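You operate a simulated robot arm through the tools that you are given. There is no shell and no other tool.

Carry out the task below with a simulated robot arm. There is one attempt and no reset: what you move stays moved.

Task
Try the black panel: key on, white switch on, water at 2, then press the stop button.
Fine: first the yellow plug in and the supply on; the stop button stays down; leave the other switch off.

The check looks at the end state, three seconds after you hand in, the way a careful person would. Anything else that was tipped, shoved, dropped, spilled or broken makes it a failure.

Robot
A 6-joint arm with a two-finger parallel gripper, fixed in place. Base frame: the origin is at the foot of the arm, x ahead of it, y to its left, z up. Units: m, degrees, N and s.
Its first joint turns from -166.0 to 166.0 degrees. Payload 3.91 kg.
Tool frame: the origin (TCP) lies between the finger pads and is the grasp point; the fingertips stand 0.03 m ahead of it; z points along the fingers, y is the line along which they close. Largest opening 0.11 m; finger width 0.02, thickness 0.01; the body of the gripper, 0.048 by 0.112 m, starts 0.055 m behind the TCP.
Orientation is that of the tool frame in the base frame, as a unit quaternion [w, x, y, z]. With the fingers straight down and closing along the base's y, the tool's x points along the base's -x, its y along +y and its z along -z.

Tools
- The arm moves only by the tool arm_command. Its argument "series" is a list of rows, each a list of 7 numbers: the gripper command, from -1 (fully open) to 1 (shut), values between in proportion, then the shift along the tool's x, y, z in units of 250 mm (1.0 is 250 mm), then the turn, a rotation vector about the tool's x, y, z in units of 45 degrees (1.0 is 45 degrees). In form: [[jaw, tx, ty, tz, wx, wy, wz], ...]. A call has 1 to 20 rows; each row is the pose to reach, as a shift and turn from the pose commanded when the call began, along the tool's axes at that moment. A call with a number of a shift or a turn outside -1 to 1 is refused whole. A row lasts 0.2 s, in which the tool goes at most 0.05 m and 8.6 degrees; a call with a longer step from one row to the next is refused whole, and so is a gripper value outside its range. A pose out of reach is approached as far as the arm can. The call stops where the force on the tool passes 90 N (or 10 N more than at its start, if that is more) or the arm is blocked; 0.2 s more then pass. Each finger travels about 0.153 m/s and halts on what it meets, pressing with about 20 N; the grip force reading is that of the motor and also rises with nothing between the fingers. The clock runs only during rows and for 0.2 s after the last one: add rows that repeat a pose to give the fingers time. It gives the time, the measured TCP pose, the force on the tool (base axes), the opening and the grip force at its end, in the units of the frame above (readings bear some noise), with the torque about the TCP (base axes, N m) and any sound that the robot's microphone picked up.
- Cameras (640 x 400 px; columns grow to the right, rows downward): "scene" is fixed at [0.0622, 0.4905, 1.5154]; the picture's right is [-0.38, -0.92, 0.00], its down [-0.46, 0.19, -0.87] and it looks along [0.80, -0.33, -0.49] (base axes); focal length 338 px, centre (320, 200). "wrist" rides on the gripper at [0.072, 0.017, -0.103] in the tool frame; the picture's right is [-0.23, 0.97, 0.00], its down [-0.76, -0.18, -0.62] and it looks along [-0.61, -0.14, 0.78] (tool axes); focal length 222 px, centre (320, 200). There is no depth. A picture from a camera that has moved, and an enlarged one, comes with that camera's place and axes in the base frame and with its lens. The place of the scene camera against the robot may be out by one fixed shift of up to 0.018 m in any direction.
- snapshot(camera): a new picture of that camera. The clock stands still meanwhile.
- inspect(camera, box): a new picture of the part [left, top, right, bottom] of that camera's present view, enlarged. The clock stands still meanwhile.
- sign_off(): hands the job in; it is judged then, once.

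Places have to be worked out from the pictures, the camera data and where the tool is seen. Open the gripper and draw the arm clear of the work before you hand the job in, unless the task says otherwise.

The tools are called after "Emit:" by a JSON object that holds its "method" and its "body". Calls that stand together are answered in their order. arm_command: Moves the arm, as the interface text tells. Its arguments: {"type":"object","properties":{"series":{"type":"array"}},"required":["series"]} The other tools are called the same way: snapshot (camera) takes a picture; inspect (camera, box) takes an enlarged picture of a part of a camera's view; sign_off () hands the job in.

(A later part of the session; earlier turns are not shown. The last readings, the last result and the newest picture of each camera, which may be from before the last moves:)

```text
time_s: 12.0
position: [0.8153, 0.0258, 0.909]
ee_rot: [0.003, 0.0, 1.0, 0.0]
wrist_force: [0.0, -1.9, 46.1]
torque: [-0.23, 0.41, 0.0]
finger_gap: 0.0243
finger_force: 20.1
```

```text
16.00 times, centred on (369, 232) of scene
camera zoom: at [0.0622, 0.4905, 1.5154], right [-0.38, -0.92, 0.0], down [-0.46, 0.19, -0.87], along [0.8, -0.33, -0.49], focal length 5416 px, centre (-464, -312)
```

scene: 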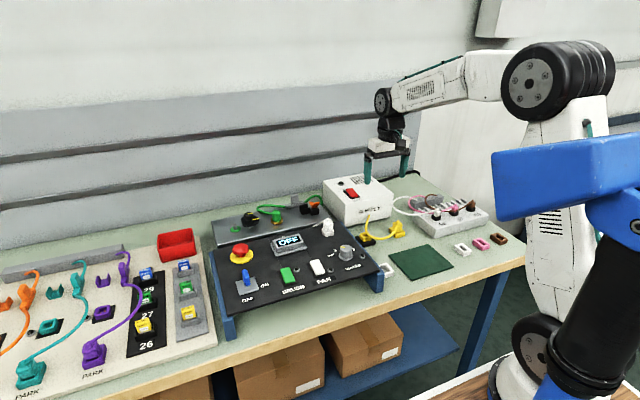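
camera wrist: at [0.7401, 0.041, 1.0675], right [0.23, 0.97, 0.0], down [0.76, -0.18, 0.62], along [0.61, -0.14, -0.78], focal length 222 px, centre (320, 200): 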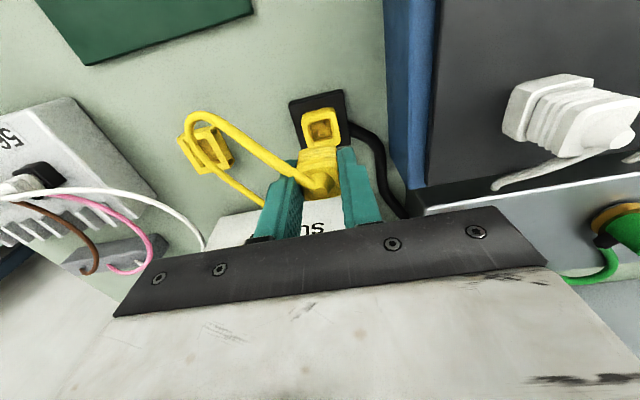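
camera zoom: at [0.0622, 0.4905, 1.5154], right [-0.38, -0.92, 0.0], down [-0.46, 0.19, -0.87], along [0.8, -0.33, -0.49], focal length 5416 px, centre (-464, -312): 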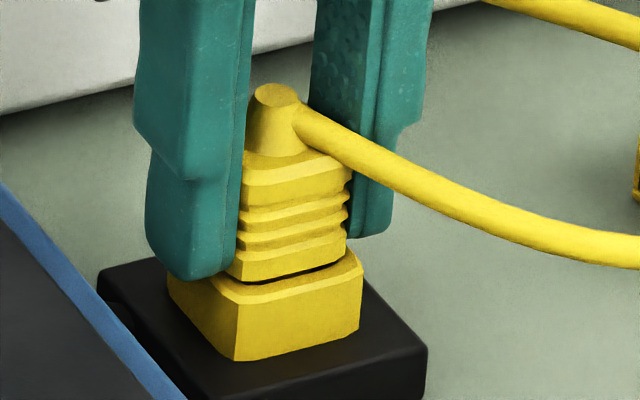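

The resistance has risen to 46 N and the hood is almost on the rim. I look closely for a remaining gap.

Emit:
{"method": "inspect", "body": {"camera": "scene", "box": [363, 226, 373, 236]}}

Emit:
{"method": "inspect", "body": {"camera": "wrist", "box": [270, 110, 370, 190]}}

Emit:
{"method": "inspect", "body": {"camera": "scene", "box": [315, 210, 340, 240]}}

```text
16.00 times, centred on (368, 231) of scene
camera zoom: at [0.0622, 0.4905, 1.5154], right [-0.38, -0.92, 0.0], down [-0.46, 0.19, -0.87], along [0.8, -0.33, -0.49], focal length 5416 px, centre (-448, -296)
```

zoom: 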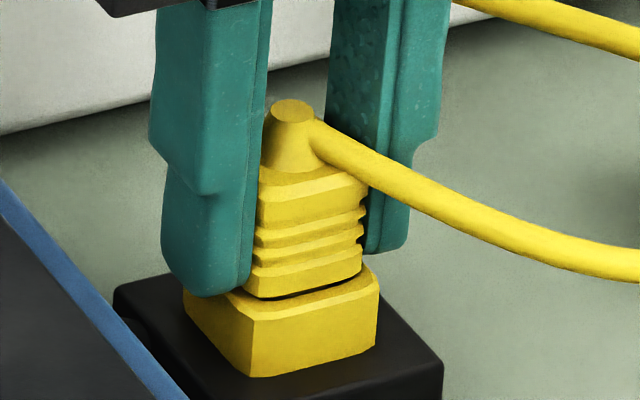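

```text
5.00 times, centred on (320, 150) of wrist
camera zoom: at [0.7407, 0.0423, 1.0112], right [0.23, 0.97, 0.0], down [0.76, -0.18, 0.63], along [0.61, -0.14, -0.78], focal length 1111 px, centre (320, 450)
```

zoom: 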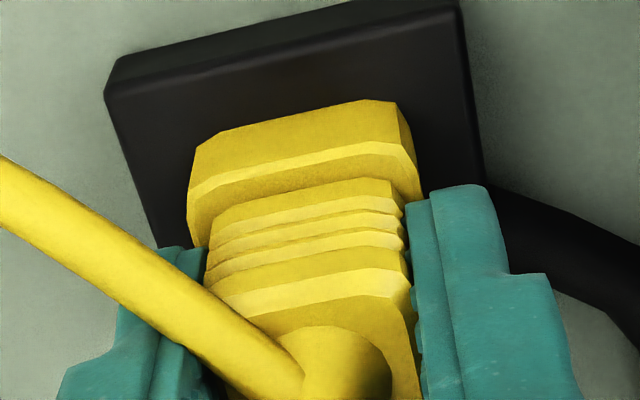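

```text
13.33 times, centred on (328, 225) of scene
camera zoom: at [0.0622, 0.4905, 1.5154], right [-0.38, -0.92, 0.0], down [-0.46, 0.19, -0.87], along [0.8, -0.33, -0.49], focal length 4513 px, centre (220, -133)
```

zoom: 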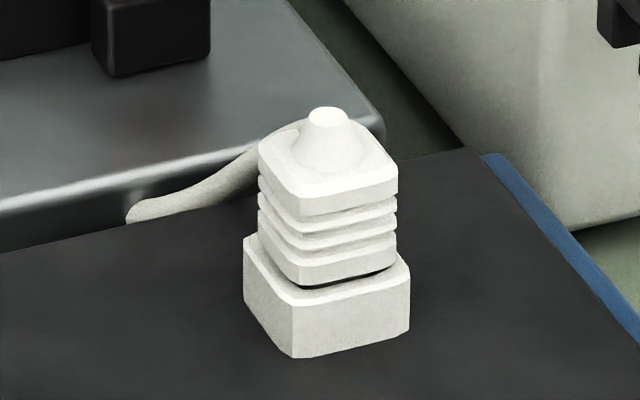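

The seating looks the same as the white plug already mounted on the panel, with a thin dark line. I push slightly more to confirm a hard stop.

Emit:
{"method": "arm_command", "body": {"series": [[0.9, 0, 0, 0.004, 0, 0, 0], [0.9, 0, 0, 0.008, 0, 0, 0], [0.9, 0, 0, 0.008, 0, 0, 0]]}}

Emit:
{"method": "inspect", "body": {"camera": "scene", "box": [363, 226, 373, 236]}}

```text
time_s: 12.8
position: [0.8154, 0.0248, 0.9093]
ee_rot: [0.005, 0.0, 1.0, 0.001]
wrist_force: [-3.7, -5.9, 68.8]
torque: [-0.36, 0.73, 0.27]
finger_gap: 0.0244
finger_force: 20.0
```

```text
16.00 times, centred on (368, 231) of scene
camera zoom: at [0.0622, 0.4905, 1.5154], right [-0.38, -0.92, 0.0], down [-0.46, 0.19, -0.87], along [0.8, -0.33, -0.49], focal length 5416 px, centre (-448, -296)
```

zoom: 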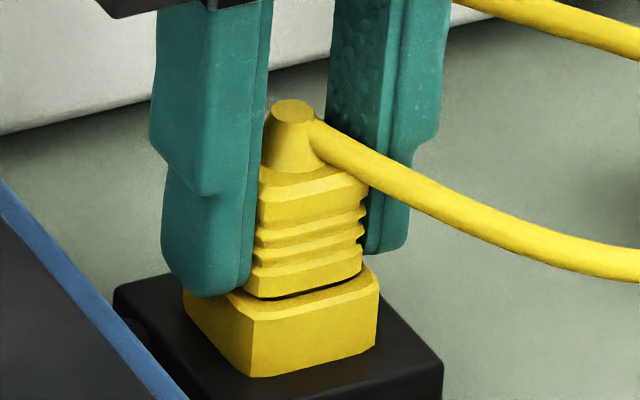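

The position did not change at 69 N, so the plug is seated against a hard stop. I unload the pressure, open the fingers modestly and rise straight up.

Emit:
{"method": "arm_command", "body": {"series": [[0.9, 0, 0, -0.01, 0, 0, 0], [0.9, 0, 0, -0.02, 0, 0, 0], [0.5, 0, 0, -0.02, 0, 0, 0], [0.3, 0, 0, -0.02, 0, 0, 0], [0.25, 0, 0, -0.02, 0, 0, 0], [0.25, 0, 0, -0.02, 0, 0, 0]]}}

Emit:
{"method": "arm_command", "body": {"series": [[0.25, 0, 0, -0.05, 0, 0, 0], [0.25, 0, 0, -0.12, 0, 0, 0], [0.25, 0, 0, -0.25, 0, 0, 0], [0.25, 0, 0, -0.4, 0, 0, 0], [0.25, 0, 0, -0.5, 0, 0, 0]]}}

Emit:
{"method": "snapshot", "body": {"camera": "wrist"}}

Emit:
{"method": "inspect", "body": {"camera": "scene", "box": [340, 190, 430, 250]}}

```text
time_s: 14.2
position: [0.8141, 0.026, 0.9093]
ee_rot: [0.0, 0.0, 1.0, -0.001]
wrist_force: [0.2, 0.1, 0.4]
torque: [-0.01, 0.02, 0.0]
finger_gap: 0.0412
finger_force: 0.1
```

```text
time_s: 15.4
position: [0.8137, 0.0256, 1.0358]
ee_rot: [0.001, 0.0, 1.0, 0.001]
wrist_force: [-0.3, 0.1, 0.2]
torque: [-0.02, 0.06, 0.0]
finger_gap: 0.0413
finger_force: 0.1
```

```text
taken
camera wrist: at [0.7408, 0.0427, 1.1368], right [0.23, 0.97, 0.0], down [0.76, -0.18, 0.62], along [0.61, -0.14, -0.78], focal length 222 px, centre (320, 200)
```

wrist: 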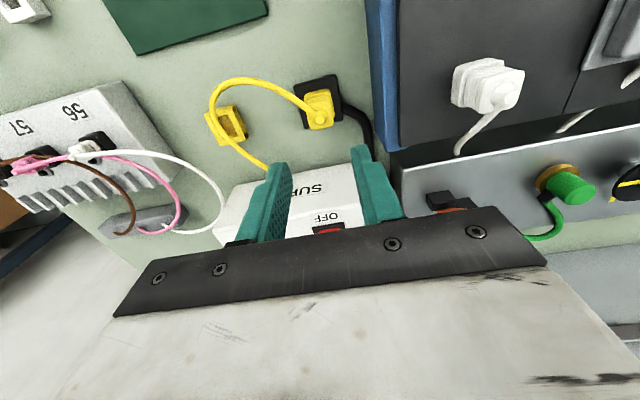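

```text
6.67 times, centred on (385, 220) of scene
camera zoom: at [0.0622, 0.4905, 1.5154], right [-0.38, -0.92, 0.0], down [-0.46, 0.19, -0.87], along [0.8, -0.33, -0.49], focal length 2257 px, centre (-113, 67)
```

zoom: 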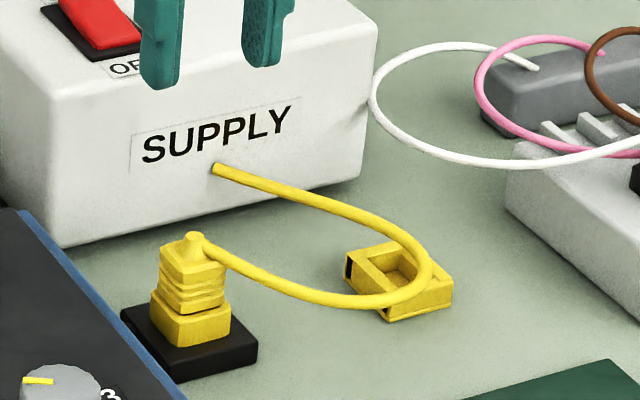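

The plug stays in its socket and the holder has not moved. Next is the supply's red rocker, so I raise and shift the camera for a good view of it.

Emit:
{"method": "arm_command", "body": {"series": [[0.25, -0.06, -0.03, -0.13, 0, 0, 0], [0.25, -0.15, -0.06, -0.26, 0, 0, 0], [0.6, -0.265, -0.1, -0.38, 0, 0, 0], [1, -0.265, -0.1, -0.38, 0, 0, 0], [1, -0.265, -0.1, -0.38, 0, 0, 0]]}}

Emit:
{"method": "snapshot", "body": {"camera": "wrist"}}

Emit:
{"method": "inspect", "body": {"camera": "wrist", "box": [290, 115, 386, 175]}}

```text
time_s: 16.6
position: [0.8797, -0.0015, 1.129]
ee_rot: [0.0, 0.0, 1.0, 0.002]
wrist_force: [0.0, -0.1, 0.4]
torque: [0.02, 0.0, 0.0]
finger_gap: 0.0
finger_force: 20.1
```

```text
taken
camera wrist: at [0.8067, 0.0169, 1.2308], right [0.23, 0.97, 0.0], down [0.76, -0.18, 0.62], along [0.61, -0.14, -0.78], focal length 222 px, centre (320, 200)
```

wrist: 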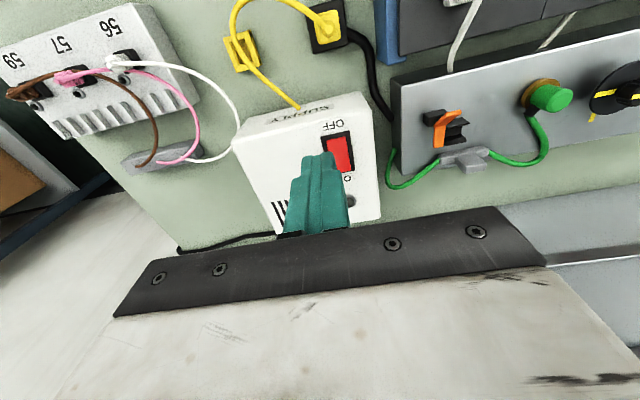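

```text
6.67 times, centred on (338, 145) of wrist
camera zoom: at [0.8067, 0.0169, 1.2308], right [0.23, 0.97, 0.0], down [0.76, -0.18, 0.62], along [0.61, -0.14, -0.78], focal length 1481 px, centre (200, 567)
```

zoom: 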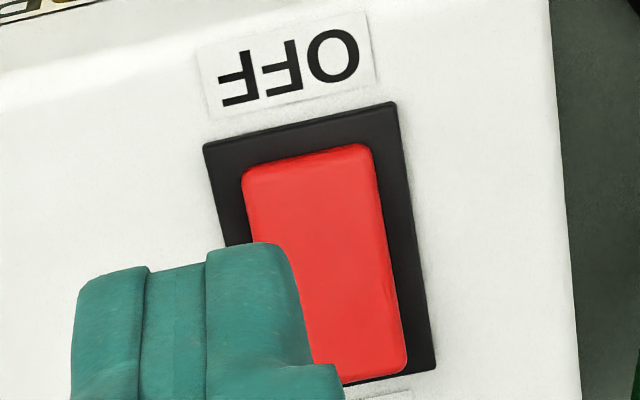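

From triangulation the supply top is at z of about 0.947 and the rocker spans x of about 0.930–0.980, centred at y of about 0.010. I check its tilt in the scene view before pressing the ON (far) end.

Emit:
{"method": "inspect", "body": {"camera": "scene", "box": [335, 170, 375, 210]}}

Emit:
{"method": "snapshot", "body": {"camera": "scene"}}

```text
10.00 times, centred on (355, 190) of scene
camera zoom: at [0.0622, 0.4905, 1.5154], right [-0.38, -0.92, 0.0], down [-0.46, 0.19, -0.87], along [0.8, -0.33, -0.49], focal length 3385 px, centre (-30, 300)
```

zoom: 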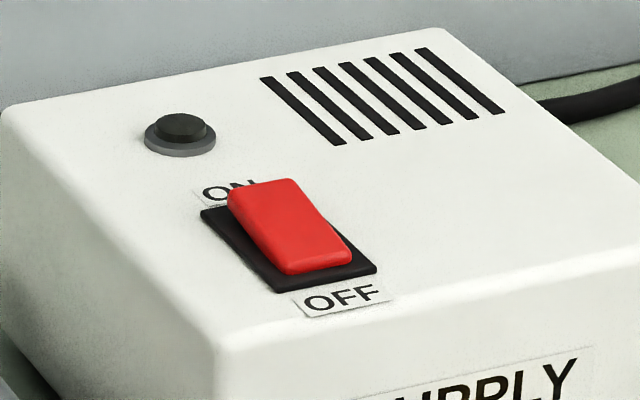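

```text
taken
```

scene: 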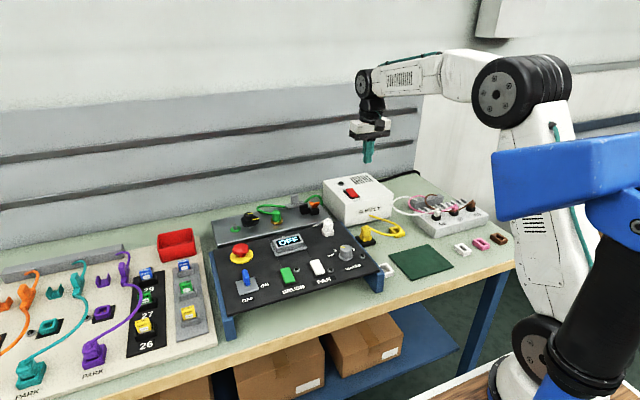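

The ON (far) end is raised, so it needs pressing. I move the closed fingertips above that end at about (0.966, 0.0097), staying high.

Emit:
{"method": "arm_command", "body": {"series": [[1, -0.12, 0.015, 0.05, 0, 0, 0], [1, -0.24, 0.03, 0.1, 0, 0, 0], [1, -0.345, 0.045, 0.2, 0, 0, 0], [1, -0.345, 0.045, 0.3, 0, 0, 0], [1, -0.345, 0.045, 0.396, 0, 0, 0], [1, -0.345, 0.045, 0.396, 0, 0, 0]]}}

Emit:
{"method": "inspect", "body": {"camera": "scene", "box": [335, 160, 385, 210]}}

Emit:
{"method": "inspect", "body": {"camera": "wrist", "box": [270, 100, 398, 200]}}

```text
time_s: 18.0
position: [0.9682, 0.0114, 1.0301]
ee_rot: [0.001, -0.001, 1.0, 0.0]
wrist_force: [0.5, -0.3, 0.2]
torque: [0.0, 0.03, 0.01]
finger_gap: 0.0
finger_force: 20.4
```

```text
8.00 times, centred on (360, 185) of scene
camera zoom: at [0.0622, 0.4905, 1.5154], right [-0.38, -0.92, 0.0], down [-0.46, 0.19, -0.87], along [0.8, -0.33, -0.49], focal length 2708 px, centre (0, 320)
```

zoom: 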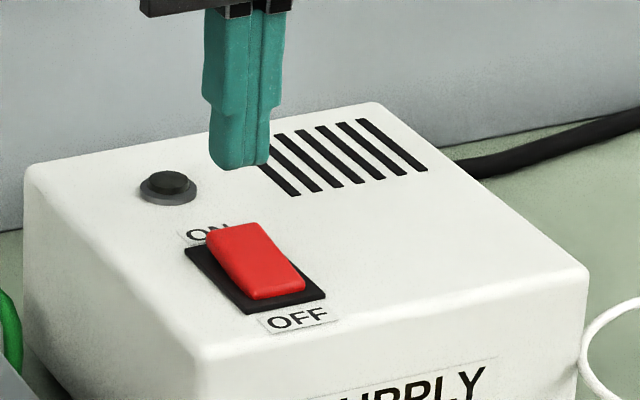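

```text
4.00 times, centred on (334, 150) of wrist
camera zoom: at [0.8936, 0.0281, 1.1332], right [0.23, 0.97, 0.0], down [0.76, -0.18, 0.62], along [0.61, -0.14, -0.78], focal length 888 px, centre (264, 400)
```

zoom: 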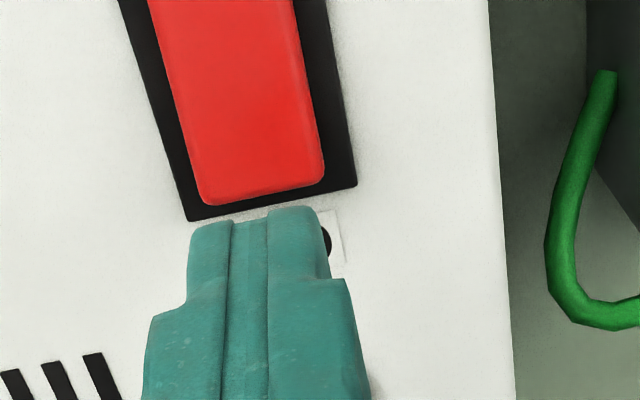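

Better triangulation puts the supply top at z of about 0.964 and the rocker's far end at x of about 0.9685, y of about 0.0104. I shift back about 8 mm and press down carefully on the ON end.

Emit:
{"method": "arm_command", "body": {"series": [[1, 0.031, -0.004, 0.0, 0, 0, 0], [1, 0.031, -0.004, 0.05, 0, 0, 0], [1, 0.031, -0.004, 0.09, 0, 0, 0], [1, 0.031, -0.004, 0.11, 0, 0, 0], [1, 0.031, -0.004, 0.125, 0, 0, 0], [1, 0.031, -0.004, 0.137, 0, 0, 0]]}}

Emit:
{"method": "inspect", "body": {"camera": "scene", "box": [335, 170, 375, 210]}}

```text
time_s: 19.4
position: [0.9602, 0.01, 0.9959]
ee_rot: [0.001, 0.001, 1.0, 0.0]
wrist_force: [-0.7, -0.3, -0.4]
torque: [-0.02, -0.03, 0.01]
finger_gap: 0.0
finger_force: 19.9
```

```text
10.00 times, centred on (355, 190) of scene
camera zoom: at [0.0622, 0.4905, 1.5154], right [-0.38, -0.92, 0.0], down [-0.46, 0.19, -0.87], along [0.8, -0.33, -0.49], focal length 3385 px, centre (-30, 300)
```

zoom: 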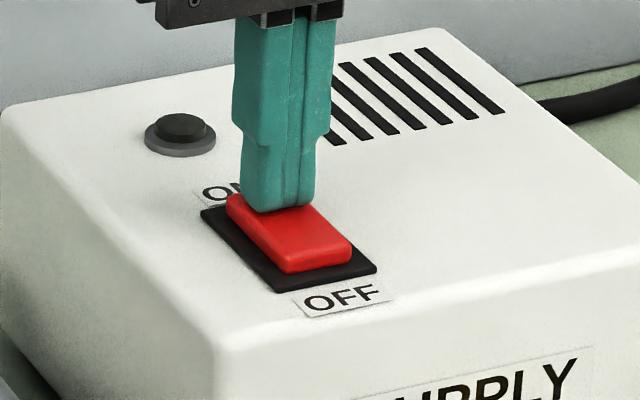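

There is no contact force yet and the tip is just above the rocker. I press lower.

Emit:
{"method": "arm_command", "body": {"series": [[1, 0, 0, 0.01, 0, 0, 0], [1, 0, 0, 0.02, 0, 0, 0], [1, 0, 0, 0.03, 0, 0, 0], [1, 0, 0, 0.03, 0, 0, 0]]}}

Emit:
{"method": "inspect", "body": {"camera": "scene", "box": [335, 170, 375, 210]}}

```text
time_s: 20.4
position: [0.9598, 0.0094, 0.9967]
ee_rot: [0.006, 0.0, 1.0, 0.001]
wrist_force: [3.1, -3.6, 59.3]
torque: [-0.12, 0.47, 0.45]
finger_gap: 0.0002
finger_force: 19.4
```

```text
10.00 times, centred on (355, 190) of scene
camera zoom: at [0.0622, 0.4905, 1.5154], right [-0.38, -0.92, 0.0], down [-0.46, 0.19, -0.87], along [0.8, -0.33, -0.49], focal length 3385 px, centre (-30, 300)
```

zoom: 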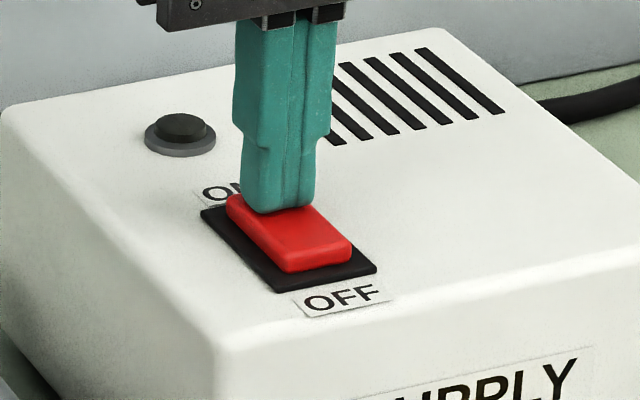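

The rocker tipped over and is now at its bottom stop, at 59 N. I lift off and check that it stays ON.

Emit:
{"method": "arm_command", "body": {"series": [[1, 0, 0, -0.02, 0, 0, 0], [1, 0, 0, -0.15, 0, 0, 0], [1, 0, 0, -0.3, 0, 0, 0], [1, 0.1, 0, -0.42, 0, 0, 0], [1, 0.25, 0, -0.5, 0, 0, 0]]}}

Emit:
{"method": "inspect", "body": {"camera": "scene", "box": [335, 170, 375, 210]}}

Emit:
{"method": "snapshot", "body": {"camera": "scene"}}

Emit:
{"method": "snapshot", "body": {"camera": "wrist"}}

```text
time_s: 21.6
position: [0.8965, 0.0114, 1.1137]
ee_rot: [-0.001, 0.0, 1.0, 0.0]
wrist_force: [0.4, 0.6, -1.1]
torque: [0.02, 0.04, -0.01]
finger_gap: 0.0003
finger_force: 20.3
```

```text
10.00 times, centred on (355, 190) of scene
camera zoom: at [0.0622, 0.4905, 1.5154], right [-0.38, -0.92, 0.0], down [-0.46, 0.19, -0.87], along [0.8, -0.33, -0.49], focal length 3385 px, centre (-30, 300)
```

zoom: 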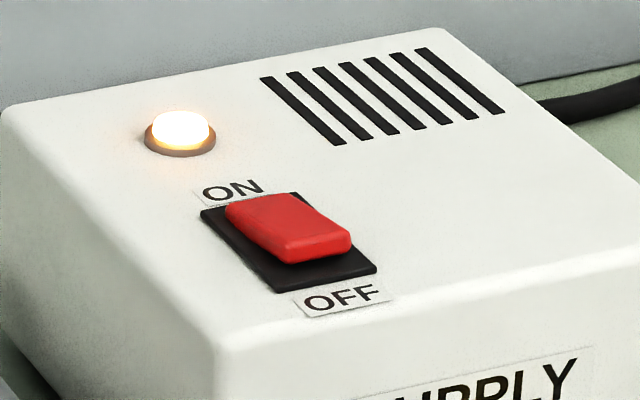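

```text
taken
```

scene: 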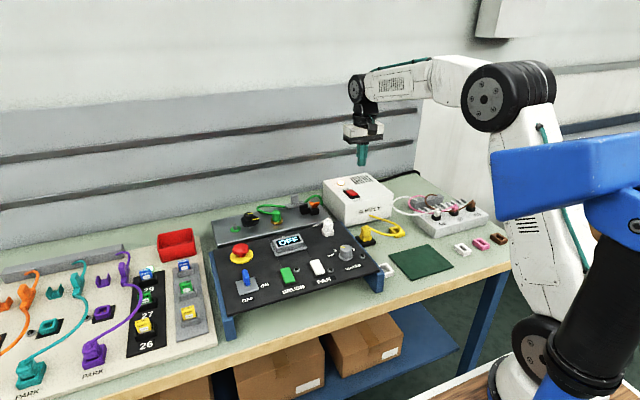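

```text
taken
camera wrist: at [0.8234, 0.0281, 1.216], right [0.23, 0.97, 0.0], down [0.76, -0.18, 0.62], along [0.61, -0.14, -0.78], focal length 222 px, centre (320, 200)
```

wrist: 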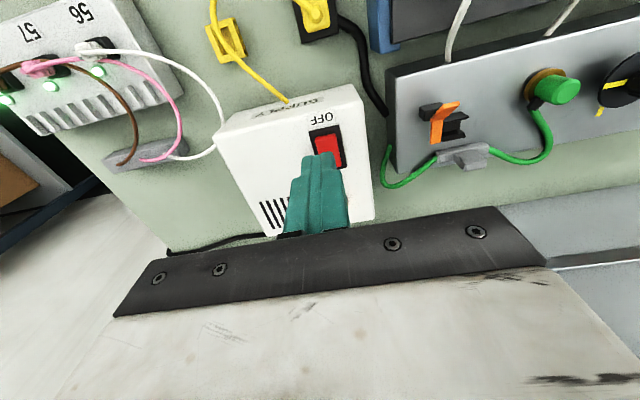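

The supply lamp lights, so it is on. Now I move over the black panel for a close look at the key, rockers, knob and stop button.

Emit:
{"method": "arm_command", "body": {"series": [[1, 0.05, 0.06, -0.15, 0, 0, 0], [1, 0.15, 0.18, -0.2, 0, 0, 0], [1, 0.26, 0.32, -0.2, 0, 0, 0], [1, 0.37, 0.46, -0.2, 0, 0, 0], [1, 0.48, 0.6, -0.2, 0, 0, 0], [1, 0.6, 0.73, -0.2, 0, 0, 0], [1, 0.7, 0.86, -0.2, 0, 0, 0], [1, 0.76, 0.98, -0.2, 0, 0, 0], [1, 0.76, 0.98, -0.2, 0, 0, 0]]}}

Emit:
{"method": "snapshot", "body": {"camera": "wrist"}}

Emit:
{"method": "inspect", "body": {"camera": "wrist", "box": [160, 0, 400, 150]}}

Emit:
{"method": "inspect", "body": {"camera": "wrist", "box": [360, 0, 600, 150]}}

```text
time_s: 23.6
position: [0.7058, 0.2559, 1.1644]
ee_rot: [0.002, 0.0, 1.0, 0.0]
wrist_force: [0.4, 0.1, 0.5]
torque: [0.02, -0.01, 0.01]
finger_gap: 0.0
finger_force: 19.9
```

```text
taken
camera wrist: at [0.6324, 0.273, 1.2659], right [0.23, 0.97, 0.0], down [0.76, -0.18, 0.62], along [0.61, -0.14, -0.78], focal length 222 px, centre (320, 200)
```

wrist: 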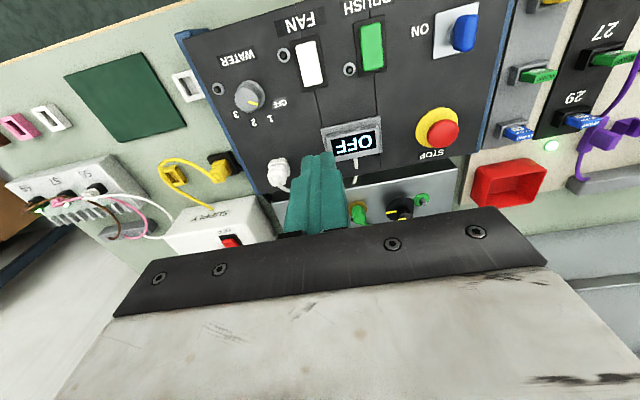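

```text
2.67 times, centred on (280, 75) of wrist
camera zoom: at [0.6324, 0.273, 1.2659], right [0.23, 0.97, 0.0], down [0.76, -0.18, 0.62], along [0.61, -0.14, -0.78], focal length 592 px, centre (427, 533)
```

zoom: 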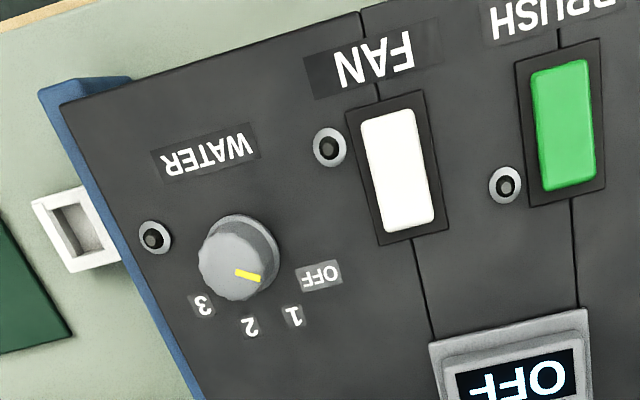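

```text
2.67 times, centred on (480, 75) of wrist
camera zoom: at [0.6324, 0.273, 1.2659], right [0.23, 0.97, 0.0], down [0.76, -0.18, 0.62], along [0.61, -0.14, -0.78], focal length 592 px, centre (-107, 533)
```

zoom: 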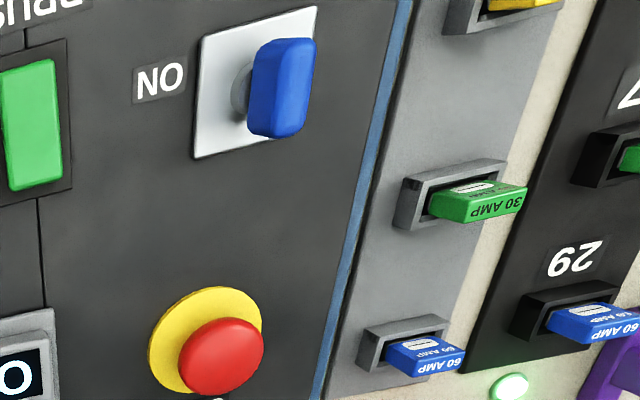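

Triangulated points give the panel plane: it rises toward +x at about 8.5°, with the key plate centred near (0.680, 0.4295, 0.930). I move closer to the key for its detailed geometry.

Emit:
{"method": "arm_command", "body": {"series": [[1, 0.01, 0.15, 0.04, 0, 0, 0], [1, 0.02, 0.3, 0.08, 0, 0, 0], [1, 0.023, 0.45, 0.12, 0, 0, 0], [1, 0.023, 0.58, 0.14, 0, 0, 0], [1, 0.023, 0.58, 0.14, 0, 0, 0]]}}

Emit:
{"method": "snapshot", "body": {"camera": "wrist"}}

Emit:
{"method": "inspect", "body": {"camera": "wrist", "box": [290, 30, 418, 130]}}

Emit:
{"method": "inspect", "body": {"camera": "scene", "box": [230, 262, 270, 302]}}

```text
time_s: 24.8
position: [0.7009, 0.4007, 1.1292]
ee_rot: [0.001, 0.001, 1.0, 0.001]
wrist_force: [-0.7, -0.3, -0.1]
torque: [0.02, -0.01, -0.02]
finger_gap: 0.0
finger_force: 20.7
```

```text
taken
camera wrist: at [0.6272, 0.4174, 1.2316], right [0.23, 0.97, 0.0], down [0.76, -0.18, 0.62], along [0.61, -0.14, -0.78], focal length 222 px, centre (320, 200)
```

wrist: 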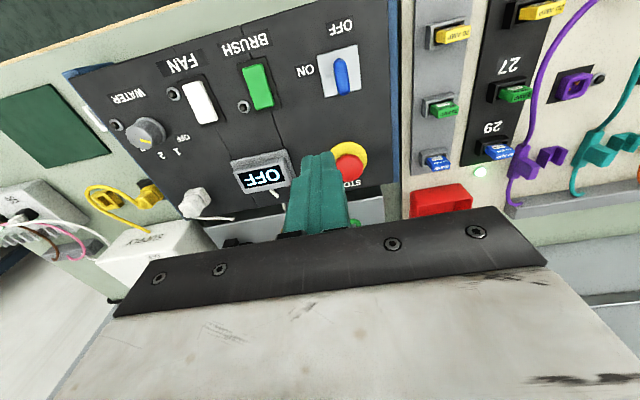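

```text
4.00 times, centred on (354, 80) of wrist
camera zoom: at [0.6272, 0.4174, 1.2316], right [0.23, 0.97, 0.0], down [0.76, -0.18, 0.62], along [0.61, -0.14, -0.78], focal length 888 px, centre (184, 680)
```

zoom: 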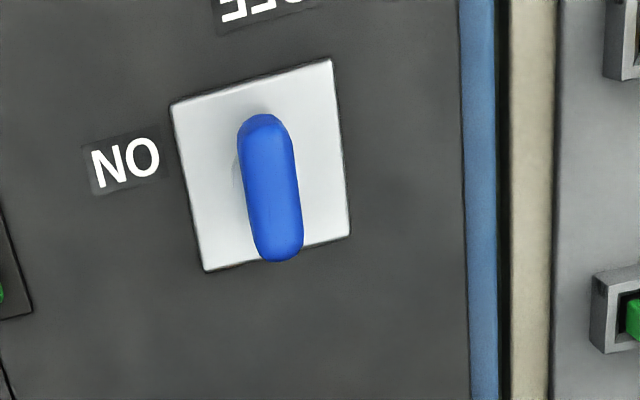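

```text
10.00 times, centred on (250, 282) of scene
camera zoom: at [0.0622, 0.4905, 1.5154], right [-0.38, -0.92, 0.0], down [-0.46, 0.19, -0.87], along [0.8, -0.33, -0.49], focal length 3385 px, centre (1020, -620)
```

zoom: 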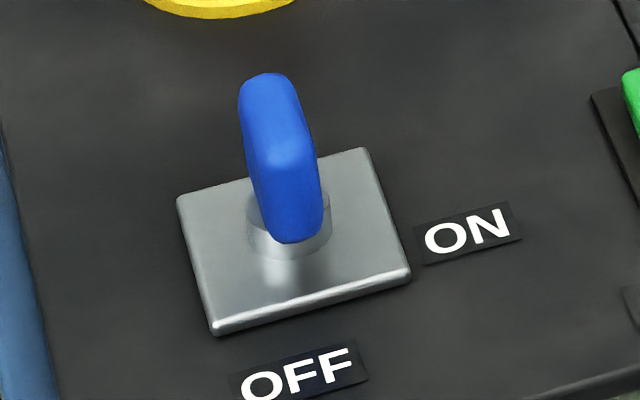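

The key blade is a slab about 13 mm thick and 38 mm long, aligned along x. Its top is about 37 mm above the plate, which is centred at (0.679, 0.4297). I open to about 40 mm, tilt the tool 8.5° to match the panel normal and hover above it.

Emit:
{"method": "arm_command", "body": {"series": [[0.6, 0.04, 0.03, 0.12, 0, -0.06, 0], [0.27, 0.08, 0.06, 0.22, 0, -0.12, 0], [0.27, 0.12, 0.09, 0.32, 0, -0.189, 0], [0.27, 0.147, 0.116, 0.4, 0, -0.189, 0], [0.27, 0.147, 0.116, 0.4, 0, -0.189, 0]]}}

Emit:
{"method": "snapshot", "body": {"camera": "wrist"}}

Emit:
{"method": "inspect", "body": {"camera": "scene", "box": [215, 220, 295, 300]}}

Emit:
{"method": "inspect", "body": {"camera": "wrist", "box": [260, 80, 388, 180]}}

```text
time_s: 26.0
position: [0.6647, 0.4285, 1.029]
ee_rot: [0.075, 0.0, 0.997, 0.001]
wrist_force: [-0.7, -0.4, -0.2]
torque: [0.0, 0.01, -0.01]
finger_gap: 0.0403
finger_force: 0.2
```

```text
taken
camera wrist: at [0.5757, 0.4462, 1.1191], right [0.22, 0.97, 0.03], down [0.66, -0.18, 0.73], along [0.72, -0.14, -0.68], focal length 222 px, centre (320, 200)
```

wrist: 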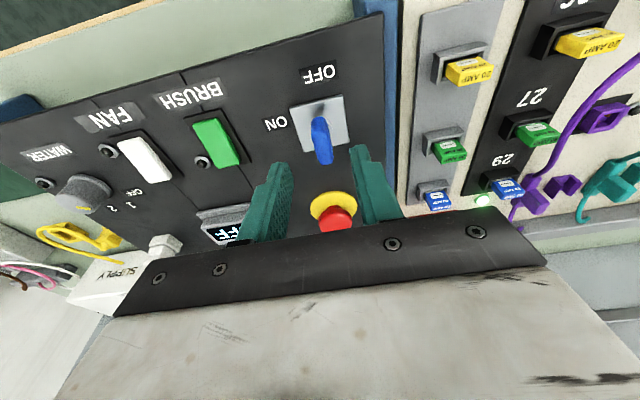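

```text
5.00 times, centred on (255, 260) of scene
camera zoom: at [0.0622, 0.4905, 1.5154], right [-0.38, -0.92, 0.0], down [-0.46, 0.19, -0.87], along [0.8, -0.33, -0.49], focal length 1692 px, centre (645, -100)
```

zoom: 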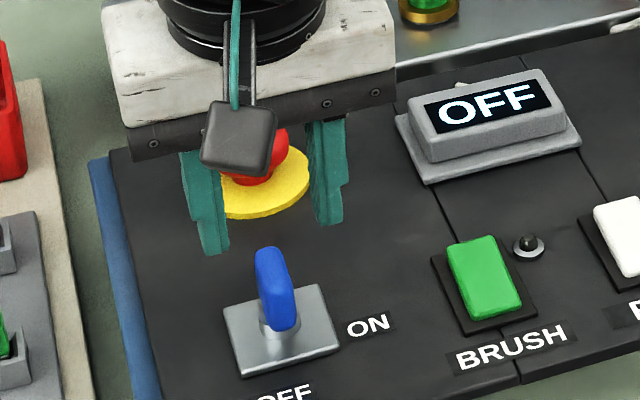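

```text
4.00 times, centred on (324, 130) of wrist
camera zoom: at [0.5757, 0.4462, 1.1191], right [0.22, 0.97, 0.03], down [0.66, -0.18, 0.73], along [0.72, -0.14, -0.68], focal length 888 px, centre (304, 480)
```

zoom: 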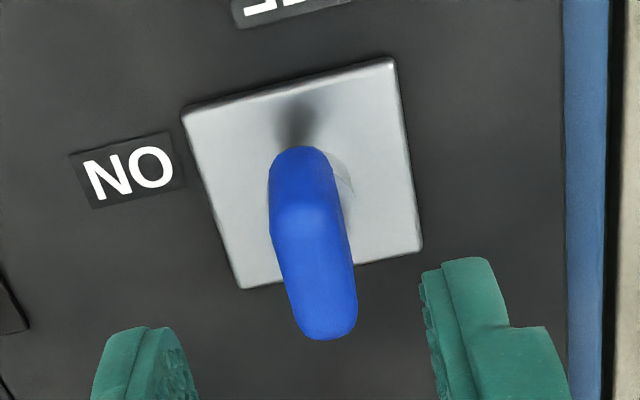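

The blade is well placed between the fingers. I descend along the panel normal to the grasp height.

Emit:
{"method": "arm_command", "body": {"series": [[0.27, -0.003, 0.006, 0.1, 0, 0, 0], [0.27, -0.006, 0.006, 0.17, 0, 0, 0], [0.27, -0.006, 0.006, 0.21, 0, 0, 0], [0.27, -0.006, 0.006, 0.2295, 0, 0, 0], [0.27, -0.006, 0.006, 0.2295, 0, 0, 0]]}}

Emit:
{"method": "inspect", "body": {"camera": "wrist", "box": [260, 100, 388, 200]}}

Emit:
{"method": "inspect", "body": {"camera": "scene", "box": [225, 250, 275, 300]}}

```text
time_s: 27.2
position: [0.6744, 0.4301, 0.9732]
ee_rot: [0.075, -0.001, 0.997, 0.001]
wrist_force: [0.8, 0.1, 0.0]
torque: [0.03, -0.01, 0.02]
finger_gap: 0.0401
finger_force: 0.2
```

```text
4.00 times, centred on (324, 150) of wrist
camera zoom: at [0.5861, 0.448, 1.063], right [0.22, 0.97, 0.04], down [0.66, -0.18, 0.73], along [0.72, -0.14, -0.68], focal length 888 px, centre (304, 400)
```

zoom: 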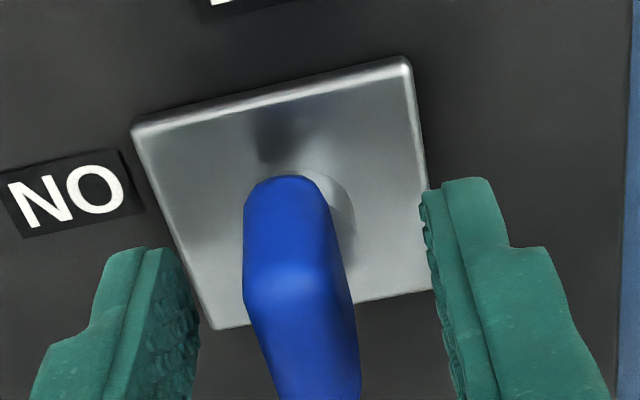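

```text
8.00 times, centred on (250, 275) of scene
camera zoom: at [0.0622, 0.4905, 1.5154], right [-0.38, -0.92, 0.0], down [-0.46, 0.19, -0.87], along [0.8, -0.33, -0.49], focal length 2708 px, centre (880, -400)
```

zoom: 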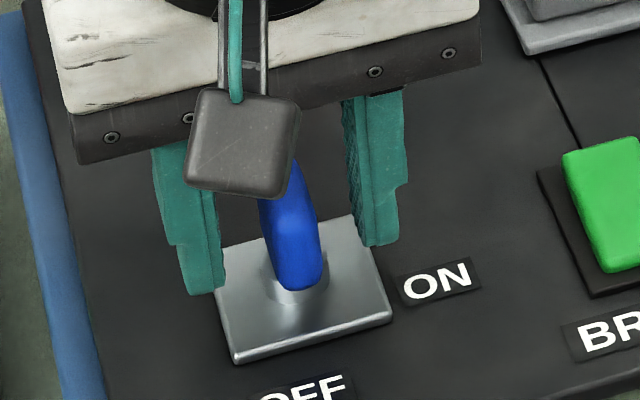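

The fingers straddle the blade down to near the collar. I close on it.

Emit:
{"method": "arm_command", "body": {"series": [[0.5, 0, 0.003, 0, 0, 0, 0], [0.7, 0, 0.003, 0, 0, 0, 0], [0.9, 0, 0.003, 0, 0, 0, 0], [1, 0, 0.003, 0, 0, 0, 0]]}}

Emit:
{"method": "inspect", "body": {"camera": "wrist", "box": [260, 100, 388, 200]}}

```text
time_s: 28.2
position: [0.673, 0.4293, 0.9721]
ee_rot: [0.075, 0.0, 0.997, 0.0]
wrist_force: [-0.5, -25.5, 1.6]
torque: [-0.06, 0.43, -0.14]
finger_gap: 0.0136
finger_force: 44.9
```

```text
4.00 times, centred on (324, 150) of wrist
camera zoom: at [0.5862, 0.4474, 1.0631], right [0.23, 0.97, 0.03], down [0.66, -0.18, 0.73], along [0.72, -0.14, -0.68], focal length 888 px, centre (304, 400)
```

zoom: 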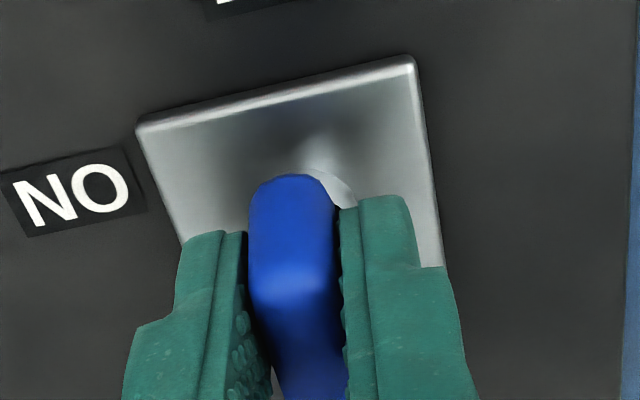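

The key is gripped with a 13.6 mm gap, but the sideways force (-25 N) says I am about 1.7 mm too far in +y. I relieve that first.

Emit:
{"method": "arm_command", "body": {"series": [[1, 0, -0.004, 0, 0, 0, 0], [1, 0, -0.007, 0, 0, 0, 0], [1, 0, -0.007, 0, 0, 0, 0]]}}

```text
time_s: 29.0
position: [0.6746, 0.4301, 0.9727]
ee_rot: [0.075, 0.0, 0.997, 0.001]
wrist_force: [3.8, -15.3, 0.7]
torque: [-0.69, 0.78, -0.1]
finger_gap: 0.0141
finger_force: 45.4
```

Emit:
{"method": "arm_command", "body": {"series": [[1, 0, -0.003, 0, 0, 0, 0], [1, 0, -0.006, 0, 0, 0, 0], [1, 0, -0.006, 0, 0, 0, 0]]}}

```text
time_s: 29.8
position: [0.6741, 0.4306, 0.9723]
ee_rot: [0.075, 0.0, 0.997, 0.002]
wrist_force: [7.0, 6.1, 1.5]
torque: [-0.56, 0.88, -0.02]
finger_gap: 0.0137
finger_force: 44.9
```

The sideways load is now small (6 N). I try a first small turn counter-clockwise seen from above, which takes the OFF end toward the ON label, and watch the torque.

Emit:
{"method": "arm_command", "body": {"series": [[1, 0, 0, 0, 0, 0, -0.1], [1, 0, 0, 0, 0, 0, -0.2], [1, 0, 0, 0, 0, 0, -0.3], [1, 0, 0, 0, 0, 0, -0.3]]}}

Emit:
{"method": "inspect", "body": {"camera": "wrist", "box": [260, 100, 388, 200]}}

Emit:
{"method": "inspect", "body": {"camera": "scene", "box": [225, 250, 275, 300]}}

```text
time_s: 30.8
position: [0.6744, 0.4309, 0.9725]
ee_rot: [0.075, -0.117, 0.99, -0.008]
wrist_force: [3.4, 17.2, 4.1]
torque: [0.34, 0.11, -1.22]
finger_gap: 0.0187
finger_force: 44.5
```

```text
4.00 times, centred on (324, 150) of wrist
camera zoom: at [0.584, 0.4295, 1.0627], right [-0.01, 1.0, 0.0], down [0.68, 0.0, 0.73], along [0.73, 0.01, -0.68], focal length 888 px, centre (304, 400)
```

zoom: 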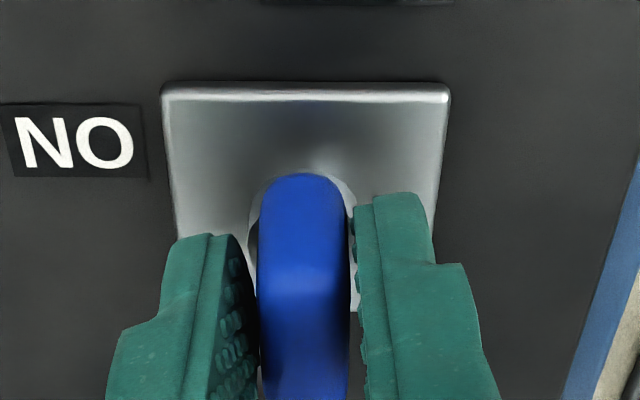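

```text
8.00 times, centred on (250, 275) of scene
camera zoom: at [0.0622, 0.4905, 1.5154], right [-0.38, -0.92, 0.0], down [-0.46, 0.19, -0.87], along [0.8, -0.33, -0.49], focal length 2708 px, centre (880, -400)
```

zoom: 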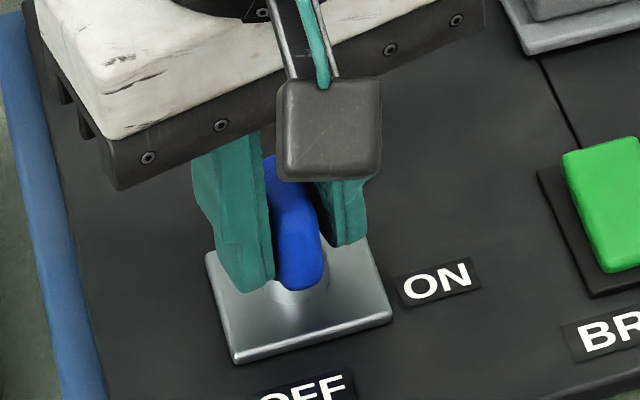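

The gripper turned 13° but the key did not follow: the fingers were wedged open and the torque reached -1.2 N m, so this direction is blocked. I go back and try clockwise.

Emit:
{"method": "arm_command", "body": {"series": [[1, 0, 0, 0, 0, 0, 0.15], [1, 0, 0, 0, 0, 0, 0.3], [1, 0, 0, 0, 0, 0, 0.42], [1, 0, 0, 0, 0, 0, 0.54], [1, 0, 0, 0, 0, 0, 0.54]]}}

Emit:
{"method": "inspect", "body": {"camera": "wrist", "box": [260, 100, 388, 200]}}

Emit:
{"method": "inspect", "body": {"camera": "scene", "box": [225, 250, 275, 300]}}

```text
time_s: 32.0
position: [0.6735, 0.4304, 0.9722]
ee_rot: [0.075, 0.093, 0.993, 0.007]
wrist_force: [-12.8, 28.9, 4.4]
torque: [-0.87, -0.61, 0.22]
finger_gap: 0.0145
finger_force: 45.3
```

```text
4.00 times, centred on (324, 150) of wrist
camera zoom: at [0.5891, 0.4613, 1.0635], right [0.4, 0.91, 0.06], down [0.61, -0.32, 0.72], along [0.68, -0.25, -0.69], focal length 888 px, centre (304, 400)
```

zoom: 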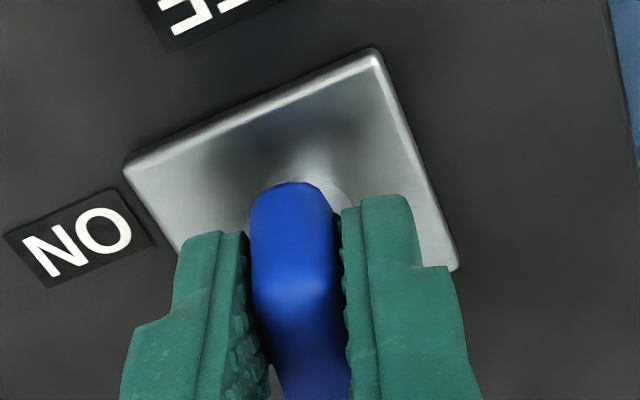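

```text
8.00 times, centred on (250, 275) of scene
camera zoom: at [0.0622, 0.4905, 1.5154], right [-0.38, -0.92, 0.0], down [-0.46, 0.19, -0.87], along [0.8, -0.33, -0.49], focal length 2708 px, centre (880, -400)
```

zoom: 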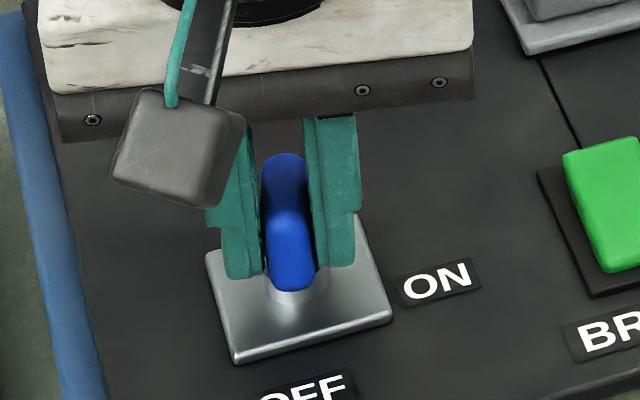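

Clockwise works: the key follows the gripper with low torque. I correct the small lateral offset that shows in the force and keep turning.

Emit:
{"method": "arm_command", "body": {"series": [[1, 0.004, 0.006, 0, 0, 0, 0], [1, 0.004, 0.006, 0, 0, 0, 0.15], [1, 0.004, 0.006, 0, 0, 0, 0.3], [1, 0.004, 0.006, 0, 0, 0, 0.45], [1, 0.004, 0.006, 0, 0, 0, 0.6], [1, 0.004, 0.006, 0, 0, 0, 0.6]]}}

Emit:
{"method": "inspect", "body": {"camera": "scene", "box": [225, 250, 275, 300]}}

```text
time_s: 33.4
position: [0.6747, 0.4323, 0.972]
ee_rot: [0.071, 0.324, 0.943, 0.026]
wrist_force: [13.6, 38.1, 4.2]
torque: [-0.86, -0.32, 0.27]
finger_gap: 0.0168
finger_force: 44.7
```

```text
8.00 times, centred on (250, 275) of scene
camera zoom: at [0.0622, 0.4905, 1.5154], right [-0.38, -0.92, 0.0], down [-0.46, 0.19, -0.87], along [0.8, -0.33, -0.49], focal length 2708 px, centre (880, -400)
```

zoom: 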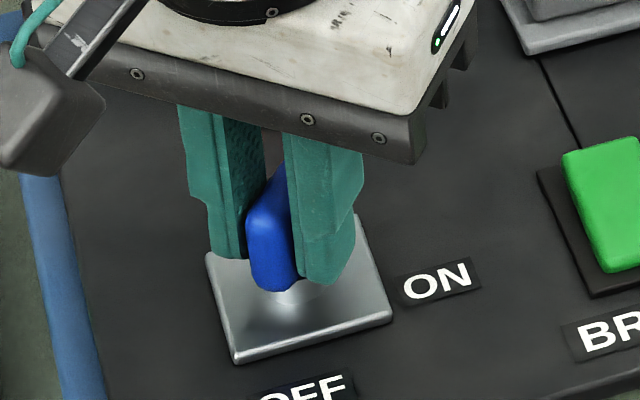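

The key has turned about 38° and follows, but a lateral force of 38 N along the closing direction shows the key's axis lies about 5 mm further along +x than my TCP. I shift along tool +y to relieve the load.

Emit:
{"method": "arm_command", "body": {"series": [[1, 0, 0.005, 0, 0, 0, 0], [1, 0, 0.01, 0, 0, 0, 0], [1, 0, 0.01, 0, 0, 0, 0]]}}

Emit:
{"method": "inspect", "body": {"camera": "wrist", "box": [240, 80, 400, 200]}}

```text
time_s: 34.2
position: [0.6747, 0.4322, 0.9718]
ee_rot: [0.071, 0.324, 0.943, 0.023]
wrist_force: [0.1, 18.1, 11.3]
torque: [-0.9, 0.55, 0.13]
finger_gap: 0.0161
finger_force: 44.7
```

```text
3.33 times, centred on (320, 140) of wrist
camera zoom: at [0.612, 0.4906, 1.0665], right [0.77, 0.63, 0.12], down [0.39, -0.61, 0.69], along [0.5, -0.48, -0.71], focal length 740 px, centre (320, 400)
```

zoom: 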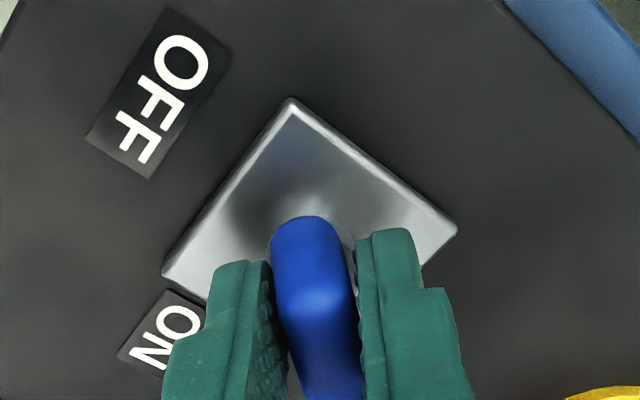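

The lateral load has dropped to about 14 N, and the blade sits well in the grip. I keep turning clockwise with a little more relief.

Emit:
{"method": "arm_command", "body": {"series": [[1, 0, 0.004, 0, 0, 0, 0.15], [1, 0, 0.007, 0, 0, 0, 0.3], [1, 0, 0.009, 0, 0, 0, 0.45], [1, 0, 0.01, 0, 0, 0, 0.6], [1, 0, 0.01, 0, 0, 0, 0.6]]}}

Emit:
{"method": "inspect", "body": {"camera": "scene", "box": [225, 225, 305, 305]}}

Emit:
{"method": "inspect", "body": {"camera": "wrist", "box": [240, 80, 400, 200]}}

```text
time_s: 35.4
position: [0.6772, 0.4327, 0.9709]
ee_rot: [0.063, 0.535, 0.842, 0.039]
wrist_force: [-5.8, -12.0, -1.9]
torque: [-1.79, 0.66, 0.94]
finger_gap: 0.0183
finger_force: 45.0
```

```text
5.00 times, centred on (265, 265) of scene
camera zoom: at [0.0622, 0.4905, 1.5154], right [-0.38, -0.92, 0.0], down [-0.46, 0.19, -0.87], along [0.8, -0.33, -0.49], focal length 1692 px, centre (595, -125)
```

zoom: 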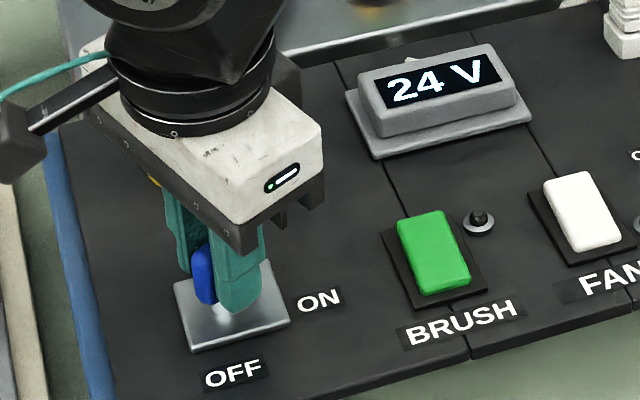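

```text
3.33 times, centred on (320, 140) of wrist
camera zoom: at [0.6444, 0.5065, 1.0705], right [0.97, 0.21, 0.14], down [0.07, -0.76, 0.64], along [0.24, -0.61, -0.75], focal length 740 px, centre (320, 400)
```

zoom: 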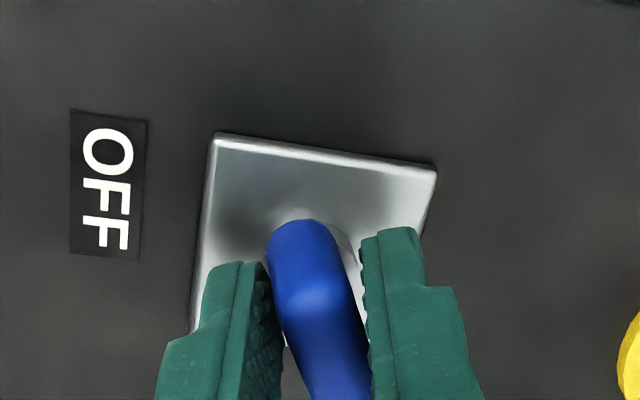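

The display now reads 24 V, so the key contact is made. The wedge gap (18 mm) and torque (0.9 N m) suggest a stop, so I look at the blade's angle.

Emit:
{"method": "inspect", "body": {"camera": "scene", "box": [238, 262, 268, 292]}}

Emit:
{"method": "snapshot", "body": {"camera": "wrist"}}

Emit:
{"method": "inspect", "body": {"camera": "wrist", "box": [290, 120, 360, 200]}}

```text
13.33 times, centred on (253, 277) of scene
camera zoom: at [0.0622, 0.4905, 1.5154], right [-0.38, -0.92, 0.0], down [-0.46, 0.19, -0.87], along [0.8, -0.33, -0.49], focal length 4513 px, centre (1213, -827)
```

zoom: 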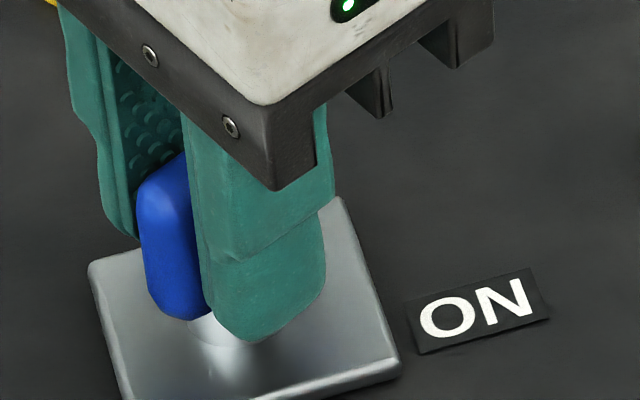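

```text
taken
camera wrist: at [0.6444, 0.5065, 1.0705], right [0.97, 0.21, 0.14], down [0.07, -0.76, 0.64], along [0.24, -0.61, -0.75], focal length 222 px, centre (320, 200)
```

wrist: 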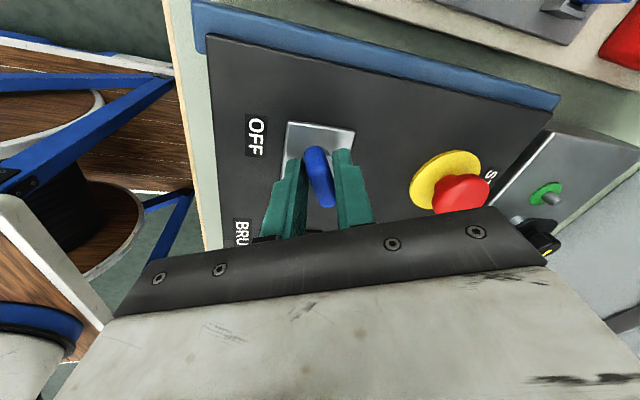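

```text
5.00 times, centred on (325, 160) of wrist
camera zoom: at [0.6444, 0.5065, 1.0705], right [0.97, 0.21, 0.14], down [0.07, -0.76, 0.64], along [0.24, -0.61, -0.75], focal length 1111 px, centre (295, 400)
```

zoom: 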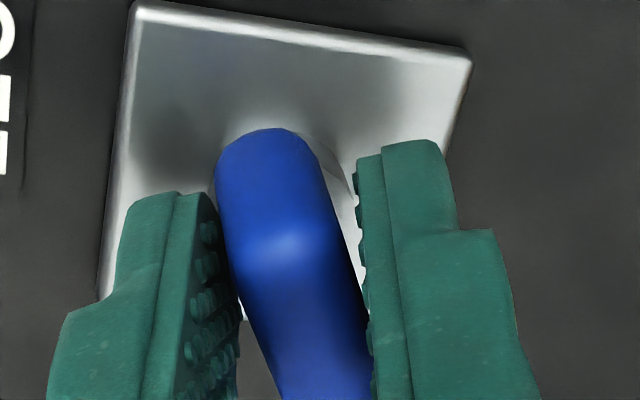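

The blade sits at about 60° from its starting position. I turn 9° further to see whether it follows or is at its stop.

Emit:
{"method": "arm_command", "body": {"series": [[1, 0, 0, 0, 0, 0, 0.1], [1, 0, 0, 0, 0, 0, 0.2], [1, 0, 0, 0, 0, 0, 0.2]]}}

Emit:
{"method": "inspect", "body": {"camera": "wrist", "box": [290, 120, 360, 200]}}

Emit:
{"method": "inspect", "body": {"camera": "scene", "box": [238, 262, 268, 292]}}

```text
time_s: 36.2
position: [0.676, 0.4337, 0.9714]
ee_rot: [0.06, 0.599, 0.797, 0.044]
wrist_force: [-14.6, -15.1, -9.7]
torque: [-1.52, 1.09, 1.07]
finger_gap: 0.0221
finger_force: 44.4
```

```text
5.00 times, centred on (325, 160) of wrist
camera zoom: at [0.6555, 0.5086, 1.0727], right [0.99, 0.05, 0.15], down [-0.05, -0.78, 0.62], along [0.15, -0.62, -0.77], focal length 1111 px, centre (295, 400)
```

zoom: 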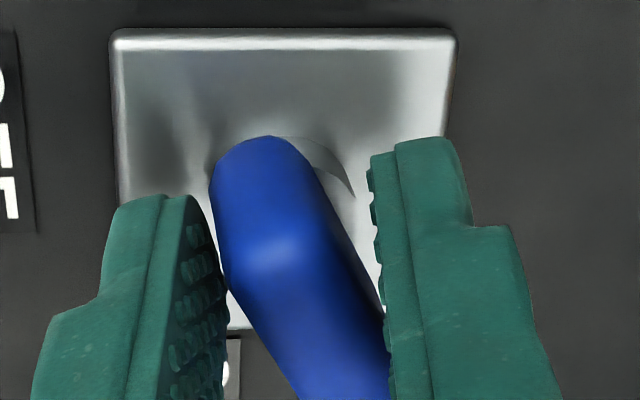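

```text
13.33 times, centred on (253, 277) of scene
camera zoom: at [0.0622, 0.4905, 1.5154], right [-0.38, -0.92, 0.0], down [-0.46, 0.19, -0.87], along [0.8, -0.33, -0.49], focal length 4513 px, centre (1213, -827)
```

zoom: 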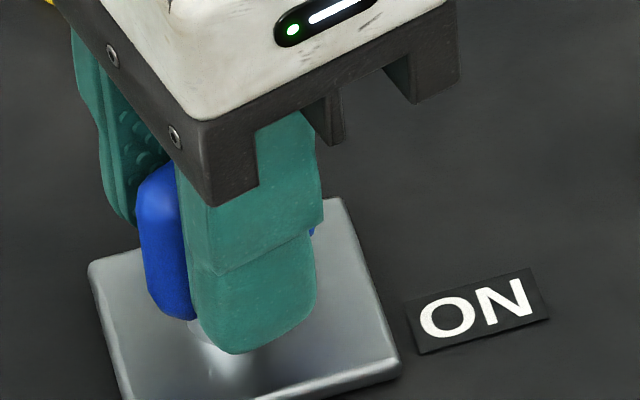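

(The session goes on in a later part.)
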